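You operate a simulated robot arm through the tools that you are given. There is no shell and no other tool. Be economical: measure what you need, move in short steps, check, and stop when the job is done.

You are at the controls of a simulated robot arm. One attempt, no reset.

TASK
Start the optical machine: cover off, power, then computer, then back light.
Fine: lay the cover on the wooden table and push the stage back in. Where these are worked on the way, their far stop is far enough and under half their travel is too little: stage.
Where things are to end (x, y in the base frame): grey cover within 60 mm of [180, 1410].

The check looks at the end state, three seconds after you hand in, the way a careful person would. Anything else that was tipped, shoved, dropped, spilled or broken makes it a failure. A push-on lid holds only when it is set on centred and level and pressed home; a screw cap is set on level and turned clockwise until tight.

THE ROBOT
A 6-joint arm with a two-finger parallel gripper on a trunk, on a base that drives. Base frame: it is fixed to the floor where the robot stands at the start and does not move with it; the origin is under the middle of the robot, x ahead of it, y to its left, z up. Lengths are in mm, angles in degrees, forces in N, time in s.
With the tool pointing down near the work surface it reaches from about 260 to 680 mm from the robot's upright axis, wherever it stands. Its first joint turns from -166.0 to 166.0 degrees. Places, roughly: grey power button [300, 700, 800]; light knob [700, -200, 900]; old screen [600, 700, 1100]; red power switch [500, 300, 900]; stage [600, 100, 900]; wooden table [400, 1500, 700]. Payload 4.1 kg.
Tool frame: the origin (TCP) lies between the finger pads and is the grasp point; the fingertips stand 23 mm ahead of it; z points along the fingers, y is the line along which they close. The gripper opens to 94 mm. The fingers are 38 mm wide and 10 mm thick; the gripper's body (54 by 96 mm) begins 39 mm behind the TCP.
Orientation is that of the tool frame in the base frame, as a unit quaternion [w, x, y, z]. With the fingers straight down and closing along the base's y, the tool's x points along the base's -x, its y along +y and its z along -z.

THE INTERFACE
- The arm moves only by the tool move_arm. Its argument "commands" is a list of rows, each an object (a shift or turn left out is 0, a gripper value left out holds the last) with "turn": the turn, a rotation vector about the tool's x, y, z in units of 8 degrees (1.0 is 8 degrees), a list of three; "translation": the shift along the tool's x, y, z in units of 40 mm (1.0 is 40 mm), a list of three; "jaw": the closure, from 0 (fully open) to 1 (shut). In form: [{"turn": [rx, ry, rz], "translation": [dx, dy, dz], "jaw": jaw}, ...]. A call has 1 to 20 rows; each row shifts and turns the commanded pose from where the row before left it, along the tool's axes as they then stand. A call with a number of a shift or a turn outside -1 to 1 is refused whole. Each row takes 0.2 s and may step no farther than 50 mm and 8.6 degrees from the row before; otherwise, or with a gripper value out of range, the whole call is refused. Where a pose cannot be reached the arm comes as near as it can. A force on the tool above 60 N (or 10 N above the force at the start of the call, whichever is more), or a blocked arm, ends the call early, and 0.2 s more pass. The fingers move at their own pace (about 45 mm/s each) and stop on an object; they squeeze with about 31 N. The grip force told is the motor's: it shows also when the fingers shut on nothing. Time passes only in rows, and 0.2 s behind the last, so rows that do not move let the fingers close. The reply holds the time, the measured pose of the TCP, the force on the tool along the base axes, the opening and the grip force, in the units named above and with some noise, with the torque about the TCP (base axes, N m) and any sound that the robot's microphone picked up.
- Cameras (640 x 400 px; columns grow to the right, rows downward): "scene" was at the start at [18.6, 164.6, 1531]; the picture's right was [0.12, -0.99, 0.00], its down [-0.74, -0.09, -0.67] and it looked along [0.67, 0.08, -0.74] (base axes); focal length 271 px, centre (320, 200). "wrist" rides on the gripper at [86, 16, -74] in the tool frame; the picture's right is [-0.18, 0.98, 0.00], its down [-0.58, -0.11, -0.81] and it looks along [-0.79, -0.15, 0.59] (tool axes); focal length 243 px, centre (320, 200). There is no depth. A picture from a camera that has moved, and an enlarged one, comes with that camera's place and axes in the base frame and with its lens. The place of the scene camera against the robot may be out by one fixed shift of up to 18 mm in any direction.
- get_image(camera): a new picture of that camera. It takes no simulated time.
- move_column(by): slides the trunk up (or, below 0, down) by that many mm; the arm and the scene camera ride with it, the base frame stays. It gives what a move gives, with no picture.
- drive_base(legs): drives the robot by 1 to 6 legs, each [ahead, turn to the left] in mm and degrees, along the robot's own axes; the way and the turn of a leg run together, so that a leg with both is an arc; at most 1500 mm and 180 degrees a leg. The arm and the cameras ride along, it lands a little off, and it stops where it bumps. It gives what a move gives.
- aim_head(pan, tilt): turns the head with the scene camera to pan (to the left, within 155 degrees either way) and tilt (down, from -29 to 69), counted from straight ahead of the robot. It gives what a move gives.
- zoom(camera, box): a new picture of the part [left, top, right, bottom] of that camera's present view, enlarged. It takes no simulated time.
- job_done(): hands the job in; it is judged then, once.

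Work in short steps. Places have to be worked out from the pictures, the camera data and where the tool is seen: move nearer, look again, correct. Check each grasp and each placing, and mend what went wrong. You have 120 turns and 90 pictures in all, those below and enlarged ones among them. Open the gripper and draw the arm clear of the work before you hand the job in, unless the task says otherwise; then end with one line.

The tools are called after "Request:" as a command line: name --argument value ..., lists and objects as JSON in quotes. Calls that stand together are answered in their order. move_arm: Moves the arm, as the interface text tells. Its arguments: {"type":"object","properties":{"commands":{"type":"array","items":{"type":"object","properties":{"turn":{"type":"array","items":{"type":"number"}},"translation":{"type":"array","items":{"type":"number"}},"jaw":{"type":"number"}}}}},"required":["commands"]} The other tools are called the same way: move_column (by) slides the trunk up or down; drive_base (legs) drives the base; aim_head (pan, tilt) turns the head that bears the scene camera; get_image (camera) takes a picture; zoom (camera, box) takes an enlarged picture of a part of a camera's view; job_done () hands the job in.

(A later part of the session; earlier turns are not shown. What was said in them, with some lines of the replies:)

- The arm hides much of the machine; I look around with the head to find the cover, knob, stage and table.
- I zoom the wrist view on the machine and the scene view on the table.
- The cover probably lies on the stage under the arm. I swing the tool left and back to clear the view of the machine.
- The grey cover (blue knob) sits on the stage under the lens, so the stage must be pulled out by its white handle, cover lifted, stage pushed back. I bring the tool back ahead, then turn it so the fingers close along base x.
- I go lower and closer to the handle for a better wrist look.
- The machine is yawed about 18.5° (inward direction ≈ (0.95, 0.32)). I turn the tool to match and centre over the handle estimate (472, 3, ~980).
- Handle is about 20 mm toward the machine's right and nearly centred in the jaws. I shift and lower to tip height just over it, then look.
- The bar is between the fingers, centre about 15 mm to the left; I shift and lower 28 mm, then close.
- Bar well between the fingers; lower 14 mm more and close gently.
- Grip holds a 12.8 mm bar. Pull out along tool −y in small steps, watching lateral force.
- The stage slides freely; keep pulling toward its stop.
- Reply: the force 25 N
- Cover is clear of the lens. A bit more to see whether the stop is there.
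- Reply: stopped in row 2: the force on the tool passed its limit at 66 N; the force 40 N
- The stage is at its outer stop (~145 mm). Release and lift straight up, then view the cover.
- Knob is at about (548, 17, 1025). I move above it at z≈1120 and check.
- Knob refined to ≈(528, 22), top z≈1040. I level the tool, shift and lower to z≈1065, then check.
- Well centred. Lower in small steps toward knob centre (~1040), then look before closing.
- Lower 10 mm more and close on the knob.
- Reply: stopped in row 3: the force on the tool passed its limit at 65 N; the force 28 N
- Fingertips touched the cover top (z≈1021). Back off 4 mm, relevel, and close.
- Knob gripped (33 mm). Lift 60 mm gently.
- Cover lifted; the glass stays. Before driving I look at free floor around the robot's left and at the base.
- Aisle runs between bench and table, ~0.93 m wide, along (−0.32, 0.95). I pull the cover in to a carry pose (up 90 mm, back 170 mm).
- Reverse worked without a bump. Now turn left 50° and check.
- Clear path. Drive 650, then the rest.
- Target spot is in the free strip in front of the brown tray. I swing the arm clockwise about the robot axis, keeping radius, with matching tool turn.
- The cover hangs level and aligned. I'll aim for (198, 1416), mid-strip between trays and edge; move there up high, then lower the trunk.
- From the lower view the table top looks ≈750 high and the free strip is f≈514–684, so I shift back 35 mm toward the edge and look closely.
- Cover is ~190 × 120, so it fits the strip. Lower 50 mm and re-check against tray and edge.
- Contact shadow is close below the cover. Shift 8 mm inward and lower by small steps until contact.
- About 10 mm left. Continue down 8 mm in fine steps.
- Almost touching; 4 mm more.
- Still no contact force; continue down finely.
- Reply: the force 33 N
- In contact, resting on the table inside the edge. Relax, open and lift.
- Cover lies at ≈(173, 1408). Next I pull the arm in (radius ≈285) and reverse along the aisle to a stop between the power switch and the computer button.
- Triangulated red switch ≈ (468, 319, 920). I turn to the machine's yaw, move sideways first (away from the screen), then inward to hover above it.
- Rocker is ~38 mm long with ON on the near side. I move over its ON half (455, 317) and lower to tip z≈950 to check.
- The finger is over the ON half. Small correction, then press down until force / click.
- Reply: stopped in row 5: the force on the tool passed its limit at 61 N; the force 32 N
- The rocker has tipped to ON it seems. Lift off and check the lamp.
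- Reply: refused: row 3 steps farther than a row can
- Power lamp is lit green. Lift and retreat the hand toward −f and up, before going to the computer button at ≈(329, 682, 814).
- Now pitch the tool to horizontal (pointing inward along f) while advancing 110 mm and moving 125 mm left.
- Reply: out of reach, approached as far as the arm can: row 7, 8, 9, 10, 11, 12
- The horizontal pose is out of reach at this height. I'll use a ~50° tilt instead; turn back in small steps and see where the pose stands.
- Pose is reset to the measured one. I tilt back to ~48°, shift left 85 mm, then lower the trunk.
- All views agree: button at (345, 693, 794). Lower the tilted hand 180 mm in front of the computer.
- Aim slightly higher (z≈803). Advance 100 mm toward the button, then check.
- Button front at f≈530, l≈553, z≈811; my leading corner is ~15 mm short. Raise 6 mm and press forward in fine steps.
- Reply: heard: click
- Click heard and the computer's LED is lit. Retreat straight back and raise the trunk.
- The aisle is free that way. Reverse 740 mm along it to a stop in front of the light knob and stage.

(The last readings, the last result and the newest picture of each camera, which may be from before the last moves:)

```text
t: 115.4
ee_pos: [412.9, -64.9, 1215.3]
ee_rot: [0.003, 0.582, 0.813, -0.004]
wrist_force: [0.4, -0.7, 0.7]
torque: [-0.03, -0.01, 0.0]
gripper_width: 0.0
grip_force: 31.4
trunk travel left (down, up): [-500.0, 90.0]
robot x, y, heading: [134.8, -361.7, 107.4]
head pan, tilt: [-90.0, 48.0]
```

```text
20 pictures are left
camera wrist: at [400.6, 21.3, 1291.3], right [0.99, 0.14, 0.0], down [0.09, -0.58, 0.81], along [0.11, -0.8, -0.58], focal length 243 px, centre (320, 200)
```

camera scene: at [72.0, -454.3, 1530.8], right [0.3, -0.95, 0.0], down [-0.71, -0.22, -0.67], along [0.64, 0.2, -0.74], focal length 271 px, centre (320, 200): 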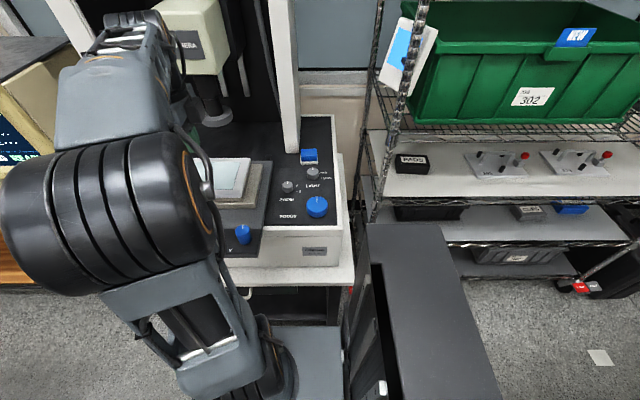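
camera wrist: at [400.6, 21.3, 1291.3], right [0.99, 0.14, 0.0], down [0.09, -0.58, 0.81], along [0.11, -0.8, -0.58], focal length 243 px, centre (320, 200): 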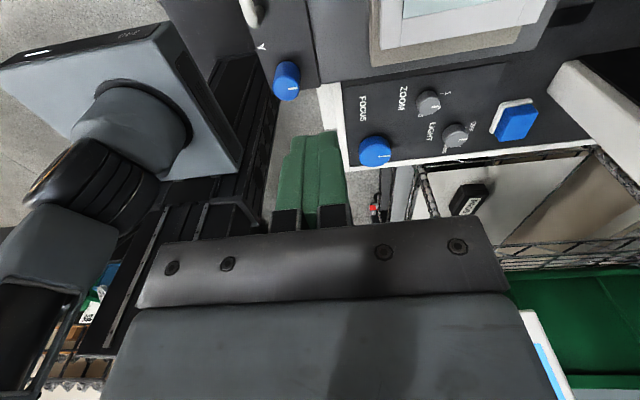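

Request:
zoom --camera "scene" --box '[260, 140, 350, 230]'

Request:
zoom --camera "wrist" --box '[340, 60, 560, 200]'

```text
4.44 times, centred on (305, 185) of scene
camera zoom: at [72.0, -454.3, 1530.8], right [0.3, -0.95, 0.0], down [-0.71, -0.22, -0.67], along [0.64, 0.2, -0.74], focal length 1204 px, centre (387, 267)
```

zoom: 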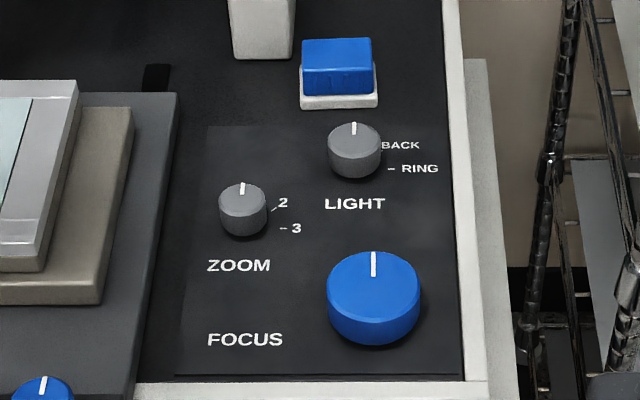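

```text
2.86 times, centred on (450, 130) of wrist
camera zoom: at [400.6, 21.3, 1291.3], right [0.99, 0.14, 0.0], down [0.09, -0.58, 0.81], along [0.11, -0.8, -0.58], focal length 693 px, centre (-51, 400)
```

zoom: 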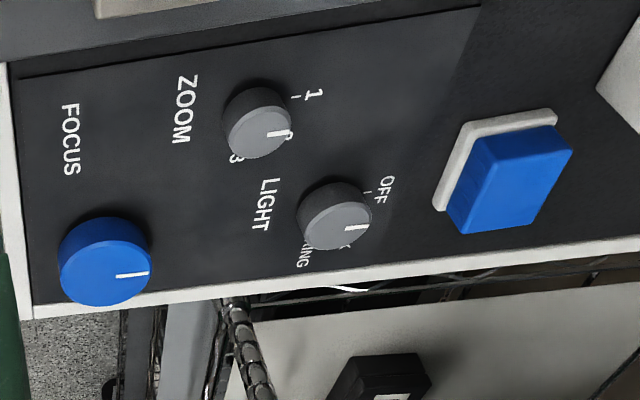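

Light knob (OFF now, BACK ~50–60° clockwise) has its top at ≈(694, −233, 935). Move sideways, then in and down to hover above it, jaw partly open, tool pre-rotated −24°.

Request:
move_arm --commands '[{"translation": [-0.95, 0, 0], "jaw": 0.36}, {"translation": [-0.95, 0, 0]}, {"translation": [-0.95, 0, 0]}, {"translation": [-0.95, 0, 0]}, {"translation": [-0.95, 0, 0]}, {"translation": [-0.95, 0, 0]}, {"translation": [-0.48, 0, 0.3]}, {"translation": [0, 0.88, 0.7]}, {"translation": [0, 0.88, 0.7]}, {"translation": [0, 0.88, 0.7]}, {"translation": [0, 0.88, 0.7]}, {"translation": [0, 0.88, 0.7]}, {"translation": [0, 0.9, 0.4]}, {"turn": [0, 0, -1]}, {"turn": [0, 0, -1]}, {"turn": [0, 0, -1]}, {}]'

Request:
get_image --camera "wrist"

Request:
get_image --camera "scene"

```text
t: 119.0
ee_pos: [692.3, -231.1, 1048.6]
ee_rot: [0.0, 0.399, 0.917, -0.004]
wrist_force: [-0.4, -0.8, -1.0]
torque: [0.0, -0.02, 0.0]
gripper_width: 60.4
grip_force: 0.1
trunk travel left (down, up): [-500.0, 90.0]
robot x, y, heading: [139.6, -358.8, 107.5]
head pan, tilt: [-90.0, 48.0]
```

```text
17 pictures are left
camera wrist: at [646.4, -158.8, 1124.4], right [0.85, 0.53, -0.01], down [0.32, -0.49, 0.81], along [0.43, -0.69, -0.59], focal length 243 px, centre (320, 200)
```

wrist: 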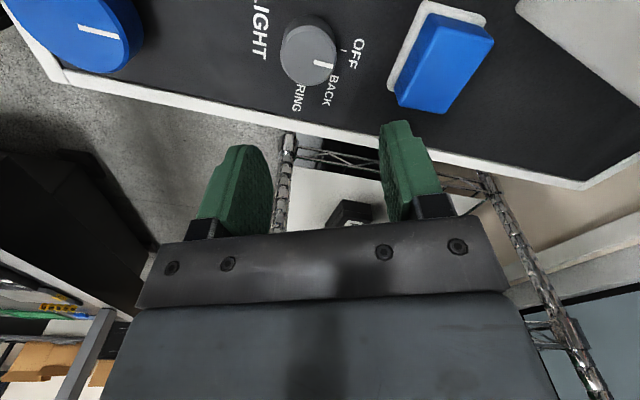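

```text
16 pictures are left
camera scene: at [72.0, -454.2, 1530.8], right [0.3, -0.95, 0.0], down [-0.71, -0.22, -0.67], along [0.64, 0.2, -0.74], focal length 271 px, centre (320, 200)
```

scene: 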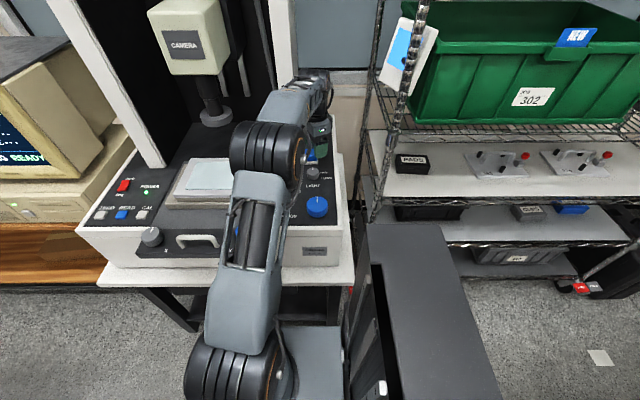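

Refined knob centre (683, −232), top ≈938; screen shows READY. Correct position and lower to TCP 962.

Request:
move_arm --commands '[{"translation": [0.14, -0.19, 0.5]}, {"translation": [0, 0, 0.8]}, {"translation": [0, 0, 0.8]}, {}]'

Request:
get_image --camera "wrist"

```text
t: 120.0
ee_pos: [683.2, -235.0, 964.3]
ee_rot: [0.001, 0.4, 0.916, -0.004]
wrist_force: [0.3, -0.6, -0.6]
torque: [0.01, 0.0, 0.0]
gripper_width: 60.3
grip_force: 0.0
trunk travel left (down, up): [-500.0, 90.0]
robot x, y, heading: [137.5, -361.0, 107.5]
head pan, tilt: [-90.0, 48.0]
```

```text
15 pictures are left
camera wrist: at [637.6, -160.9, 1039.5], right [0.85, 0.53, -0.01], down [0.32, -0.49, 0.81], along [0.43, -0.69, -0.59], focal length 243 px, centre (320, 200)
```

wrist: 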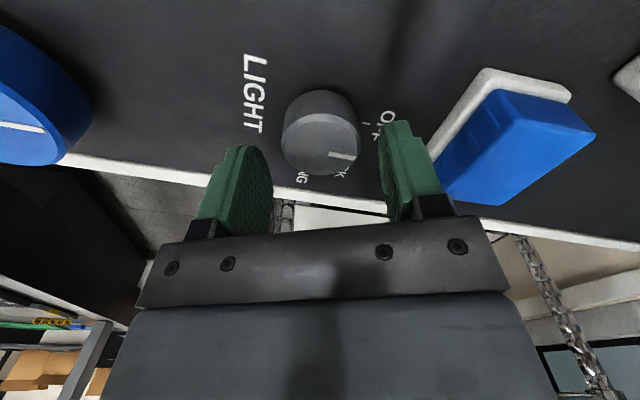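

Centred. Lower 18 mm and close on the knob.

Request:
move_arm --commands '[{"translation": [0, 0, 0.25]}, {"translation": [0, 0, 0.2]}, {}, {"jaw": 1}, {"jaw": 1}, {"jaw": 1}, {"jaw": 1}]'

```text
t: 121.6
ee_pos: [684.5, -232.4, 947.0]
ee_rot: [0.001, 0.401, 0.916, -0.004]
wrist_force: [11.8, 8.1, -0.7]
torque: [0.3, -1.16, -0.14]
gripper_width: 37.7
grip_force: 44.5
trunk travel left (down, up): [-500.0, 90.0]
robot x, y, heading: [137.6, -355.4, 107.5]
head pan, tilt: [-90.0, 48.0]
```

Knob gripped (37.7 mm). Turn clockwise ~50° in steps, listening for a click.

Request:
move_arm --commands '[{"turn": [0, 0, 0.8]}, {"turn": [0, 0, 0.8]}, {"turn": [0, 0, 0.8]}, {"turn": [0, 0, 0.8]}, {}]'

Request:
move_arm --commands '[{"turn": [0, 0, 0.8]}, {"turn": [0, 0, 0.8]}, {"turn": [0, 0, 0.8]}, {}]'

Request:
get_image --camera "wrist"

```text
t: 122.8
ee_pos: [681.4, -234.8, 946.9]
ee_rot: [0.001, 0.594, 0.805, -0.005]
wrist_force: [-3.8, 0.1, 0.6]
torque: [1.05, 0.2, 0.04]
gripper_width: 37.9
grip_force: 45.0
trunk travel left (down, up): [-500.0, 90.0]
robot x, y, heading: [138.7, -361.2, 107.6]
head pan, tilt: [-90.0, 48.0]
```

```text
t: 123.8
ee_pos: [680.0, -234.6, 946.1]
ee_rot: [0.002, 0.72, 0.694, -0.006]
wrist_force: [-31.7, -5.1, -10.1]
torque: [0.65, -0.4, 0.27]
gripper_width: 38.0
grip_force: 44.8
trunk travel left (down, up): [-500.0, 90.0]
robot x, y, heading: [136.7, -359.3, 107.6]
head pan, tilt: [-90.0, 48.0]
```

```text
14 pictures are left
camera wrist: at [699.5, -149.9, 1021.6], right [0.98, -0.22, 0.0], down [-0.12, -0.57, 0.81], along [-0.18, -0.79, -0.58], focal length 243 px, centre (320, 200)
```

wrist: 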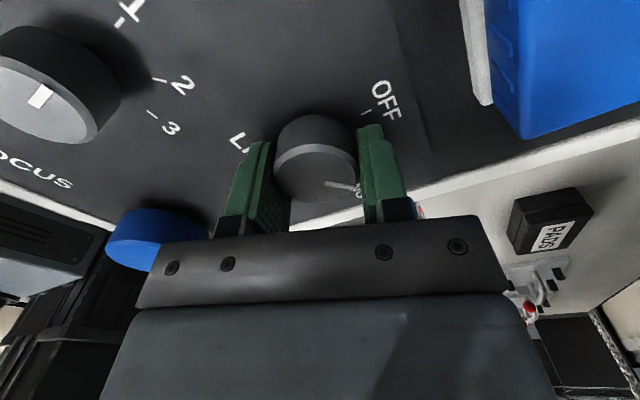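

Tick spacing works out to ~45°, and I've turned 44.8°. Release, lift and check the pointer.

Request:
move_arm --commands '[{"jaw": 0.36}, {}, {}, {"translation": [0, 0, -0.5]}, {"translation": [0, 0, -0.9]}, {"translation": [0, 0, -0.9]}, {}]'

Request:
zoom --camera "wrist" --box '[200, 0, 440, 150]'

```text
t: 125.4
ee_pos: [683.2, -232.9, 1040.1]
ee_rot: [0.002, 0.719, 0.695, -0.003]
wrist_force: [0.7, 0.0, -0.5]
torque: [0.02, 0.0, -0.01]
gripper_width: 60.3
grip_force: 0.1
trunk travel left (down, up): [-500.0, 90.0]
robot x, y, heading: [142.7, -359.5, 107.3]
head pan, tilt: [-90.0, 48.0]
```

```text
2.67 times, centred on (320, 75) of wrist
camera zoom: at [702.9, -148.4, 1115.3], right [0.98, -0.22, 0.0], down [-0.13, -0.57, 0.81], along [-0.18, -0.79, -0.58], focal length 647 px, centre (320, 533)
```

zoom: 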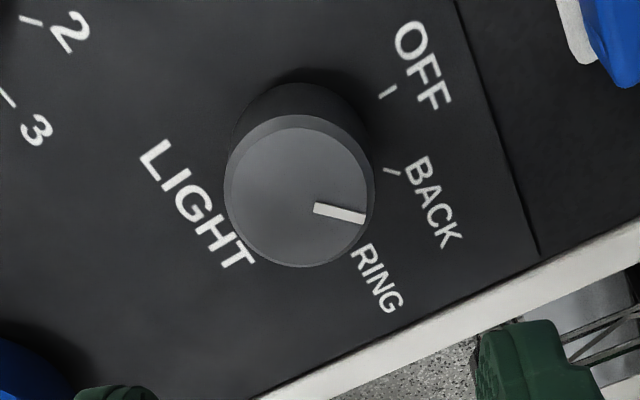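

Pointer is parallel to the BACK tick: light set. Now retreat, realign to the machine yaw, and go above the stage handle at (331, −48).

Request:
move_arm --commands '[{"translation": [0, 0, -1]}, {"translation": [0, 0, -1]}, {"turn": [0, 0, -0.9]}, {"turn": [0, 0, -0.9]}, {"turn": [0, 0, -0.76]}, {"translation": [0, -0.98, 0]}, {"translation": [0, -0.98, 0]}, {"translation": [0, -0.98, 0]}, {"translation": [0, -0.98, 0]}, {"translation": [0, -0.98, 0]}, {"translation": [0, -0.98, 0]}, {"translation": [0, -0.98, 0]}, {"translation": [0.9, 0, 0]}, {"translation": [0.9, 0, 0]}, {"translation": [0.9, 0, 0]}, {"translation": [0.9, 0, 0]}, {"translation": [0.9, 0, 0]}, {"translation": [0.9, 0, 0]}, {"translation": [0.9, 0, 0]}, {"translation": [0.85, 0, 0], "jaw": 0}]'

Request:
get_image --camera "scene"

Request:
get_image --camera "wrist"

```text
t: 129.6
ee_pos: [333.1, -47.9, 1117.9]
ee_rot: [0.003, 0.585, 0.811, -0.004]
wrist_force: [-0.3, 0.0, 0.6]
torque: [0.03, -0.01, -0.01]
gripper_width: 94.2
grip_force: 0.0
trunk travel left (down, up): [-500.0, 90.0]
robot x, y, heading: [136.1, -360.4, 107.6]
head pan, tilt: [-90.0, 48.0]
```

```text
12 pictures are left
camera scene: at [72.0, -453.9, 1530.8], right [0.3, -0.95, 0.0], down [-0.71, -0.22, -0.67], along [0.64, 0.2, -0.74], focal length 271 px, centre (320, 200)
```

scene: 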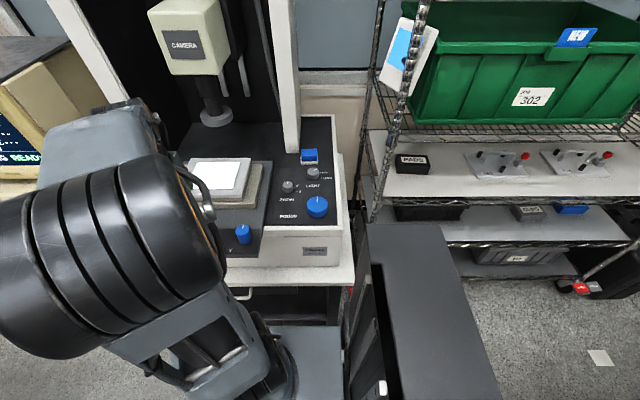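

```text
11 pictures are left
camera wrist: at [321.0, 38.3, 1193.3], right [0.99, 0.14, 0.0], down [0.08, -0.58, 0.81], along [0.11, -0.8, -0.58], focal length 243 px, centre (320, 200)
```

wrist: 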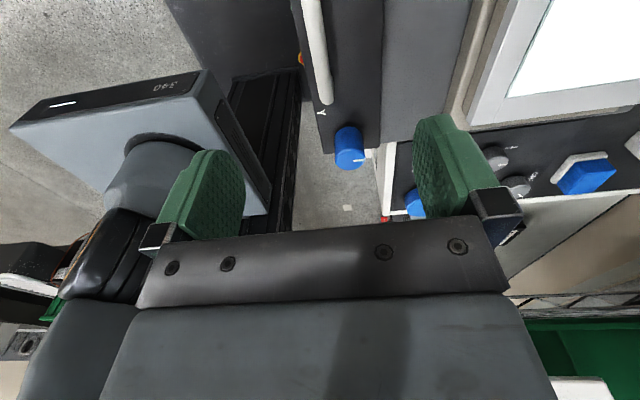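

Back light glows white. Descend onto the handle as before and close.

Request:
move_arm --commands '[{"translation": [0, 0, 0.9]}, {"translation": [0, 0, 0.9]}, {"translation": [0, 0, 0.8]}, {"translation": [0, 0, 0.5]}, {}]'

Request:
get_image --camera "wrist"

```text
t: 130.8
ee_pos: [333.0, -48.7, 994.1]
ee_rot: [0.002, 0.584, 0.812, -0.004]
wrist_force: [0.0, 0.5, -0.7]
torque: [0.01, -0.01, 0.02]
gripper_width: 94.0
grip_force: 0.0
trunk travel left (down, up): [-500.0, 90.0]
robot x, y, heading: [135.7, -359.0, 107.3]
head pan, tilt: [-90.0, 48.0]
```

```text
10 pictures are left
camera wrist: at [320.7, 37.1, 1068.6], right [0.99, 0.14, 0.0], down [0.08, -0.58, 0.81], along [0.11, -0.8, -0.58], focal length 243 px, centre (320, 200)
```

wrist: 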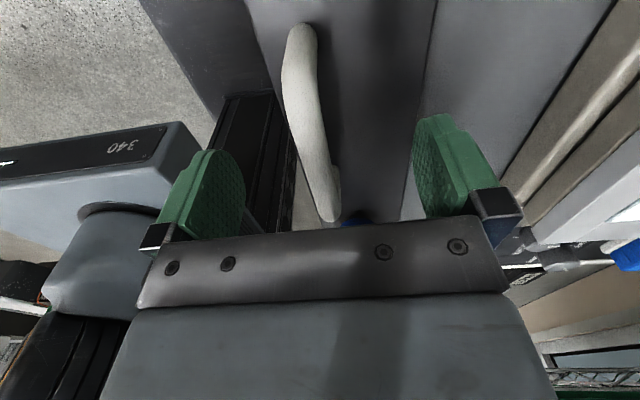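

Request:
move_arm --commands '[{"translation": [0, -0.15, 0.2]}, {"translation": [0, 0, 0.2]}, {}, {"jaw": 0.6}, {"jaw": 0.6}, {"jaw": 1}, {"jaw": 1}, {"jaw": 1}, {"jaw": 1}, {}]'

```text
t: 133.0
ee_pos: [331.9, -50.3, 977.4]
ee_rot: [0.002, 0.586, 0.811, -0.003]
wrist_force: [33.4, 7.9, 0.2]
torque: [-0.01, 0.43, -1.9]
gripper_width: 13.1
grip_force: 45.3
trunk travel left (down, up): [-500.0, 90.0]
robot x, y, heading: [139.1, -361.3, 107.3]
head pan, tilt: [-90.0, 48.0]
```

Handle gripped (13 mm). Push the stage in along +f.

Request:
move_arm --commands '[{"translation": [0, 0.3, 0]}, {"translation": [0, 0.4, 0]}, {"translation": [0, 0.4, 0]}, {"translation": [0, 0.4, 0]}, {"translation": [0, 0.4, 0]}, {"translation": [0, 0.4, 0]}, {"translation": [0, 0.4, 0]}, {"translation": [0, 0.4, 0]}]'

```text
t: 134.8
ee_pos: [447.4, -13.0, 978.4]
ee_rot: [0.003, 0.586, 0.811, -0.004]
wrist_force: [5.7, -7.4, -0.6]
torque: [-1.16, -0.17, -1.7]
gripper_width: 13.1
grip_force: 45.1
trunk travel left (down, up): [-500.0, 90.0]
robot x, y, heading: [140.5, -359.6, 107.9]
head pan, tilt: [-90.0, 48.0]
```

22 mm to its original place; continue to the stop.

Request:
move_arm --commands '[{"translation": [0, 0.3, 0]}, {"translation": [0, 0.2, 0]}, {"translation": [0, 0.1, 0]}, {"translation": [0, 0.1, 0]}, {"translation": [0, 0.1, 0]}]'

```text
t: 136.0
ee_pos: [473.5, -3.4, 977.4]
ee_rot: [0.001, 0.585, 0.811, -0.005]
wrist_force: [-1.5, -15.0, 2.5]
torque: [1.38, 0.37, -1.82]
gripper_width: 13.2
grip_force: 45.3
trunk travel left (down, up): [-500.0, 90.0]
robot x, y, heading: [136.1, -358.5, 107.5]
head pan, tilt: [-90.0, 48.0]
```

Request:
move_arm --commands '[{"translation": [0, 0.1, 0]}, {"translation": [0, 0.1, 0]}, {"translation": [0, 0.1, 0]}, {}]'

```text
t: 136.8
ee_pos: [474.7, -3.2, 978.7]
ee_rot: [-0.002, 0.585, 0.811, -0.015]
wrist_force: [-26.8, -14.7, 21.7]
torque: [-0.39, -0.29, -1.75]
gripper_width: 12.8
grip_force: 45.3
trunk travel left (down, up): [-500.0, 90.0]
robot x, y, heading: [136.5, -361.4, 107.6]
head pan, tilt: [-90.0, 48.0]
stopped in row 3: the force on the tool passed its limit at 64 N (the readings are from after the stop); the commanded pose is now the measured one
```

At the inner stop. Release partly, lift, and retreat, then verify.

Request:
move_arm --commands '[{"jaw": 0.5}, {}, {}, {"translation": [0, 0, -0.6]}, {"translation": [0, 0, -1]}, {"translation": [0, 0, -1]}, {"translation": [0, 0, -1]}, {"translation": [0, 0, -1], "jaw": 0}, {"translation": [0, -0.9, -0.3]}, {"translation": [0, -0.9, 0]}, {"translation": [0, -0.9, 0]}, {}]'

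Request:
aim_head --pan -70 --tilt 45

Request:
get_image --camera "scene"

Request:
get_image --camera "wrist"

```text
t: 139.4
ee_pos: [380.9, -31.4, 1172.9]
ee_rot: [-0.002, 0.584, 0.812, -0.014]
wrist_force: [-0.8, -0.2, 0.2]
torque: [0.0, -0.03, -0.01]
gripper_width: 93.9
grip_force: 0.0
trunk travel left (down, up): [-500.0, 90.0]
robot x, y, heading: [137.3, -359.1, 107.7]
head pan, tilt: [-90.0, 48.0]
```

```text
t: 140.2
ee_pos: [381.5, -31.3, 1172.7]
ee_rot: [-0.001, 0.583, 0.812, -0.013]
wrist_force: [0.8, -1.2, -0.2]
torque: [0.02, 0.0, 0.0]
gripper_width: 94.0
grip_force: 0.1
trunk travel left (down, up): [-500.0, 90.0]
robot x, y, heading: [139.1, -358.1, 107.9]
head pan, tilt: [-70.0, 45.0]
```

```text
9 pictures are left
camera scene: at [61.5, -428.8, 1535.0], right [0.61, -0.79, 0.0], down [-0.56, -0.43, -0.71], along [0.56, 0.43, -0.71], focal length 271 px, centre (320, 200)
```

scene: 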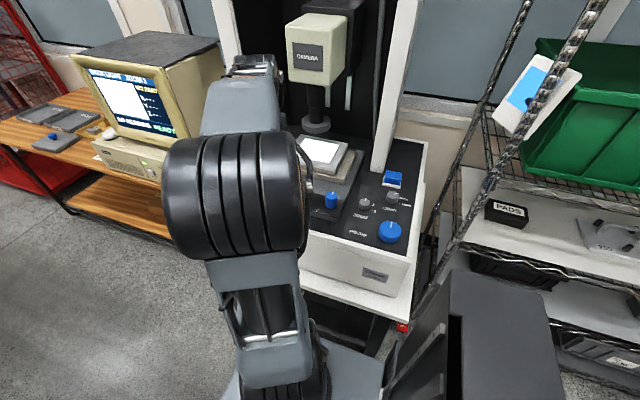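

```text
8 pictures are left
camera wrist: at [370.3, 56.4, 1247.8], right [0.99, 0.14, -0.02], down [0.1, -0.57, 0.82], along [0.1, -0.81, -0.58], focal length 243 px, centre (320, 200)
```

wrist: 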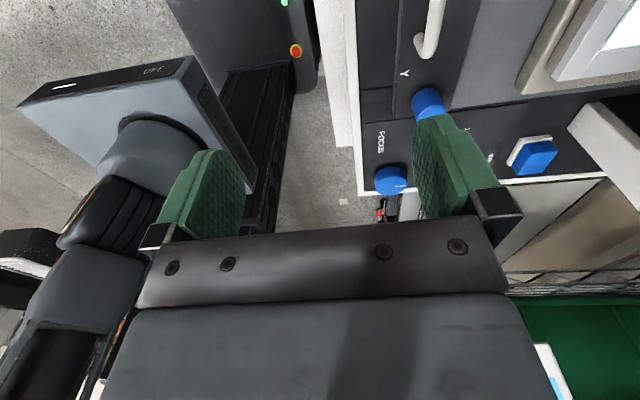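

The screen now shows an image. I zoom to verify screen and the cover.

Request:
zoom --camera "scene" --box '[0, 40, 200, 190]'

Request:
zoom --camera "scene" --box '[280, 100, 430, 260]'

```text
2.67 times, centred on (100, 115) of scene
camera zoom: at [61.5, -428.8, 1535.0], right [0.61, -0.79, 0.0], down [-0.56, -0.43, -0.71], along [0.56, 0.43, -0.71], focal length 722 px, centre (907, 427)
```

zoom: 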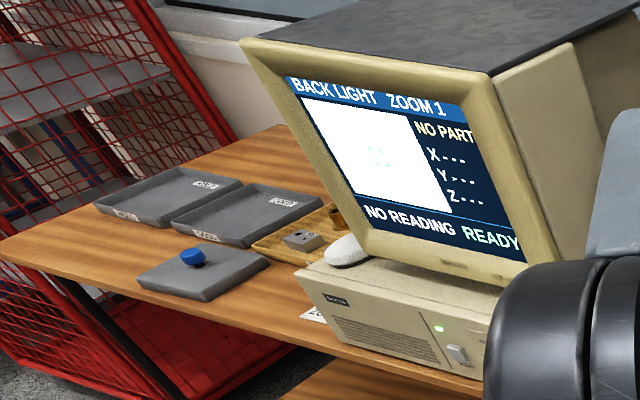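

```text
2.50 times, centred on (355, 180) of scene
camera zoom: at [61.5, -428.8, 1535.0], right [0.61, -0.79, 0.0], down [-0.56, -0.43, -0.71], along [0.56, 0.43, -0.71], focal length 677 px, centre (232, 250)
```

zoom: 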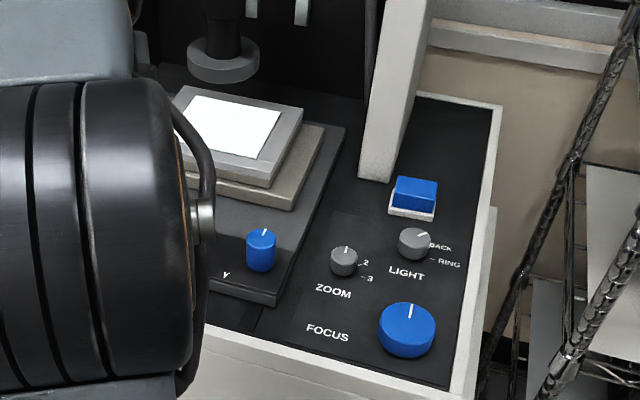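

The screen reads "BACK LIGHT / READY", the cover lies flat on the table, the stage is in and the arm is clear with the gripper open, so I hand the job in.

Request:
job_done

```text
The job is handed in.
```

The optical machine is running: cover off, power on, computer on, light knob at BACK. The screen reads "BACK LIGHT … READY", the grey cover lies flat on the wooden table at about [173, 1408], the stage is pushed back to its inner stop, and the arm is clear with the gripper open.
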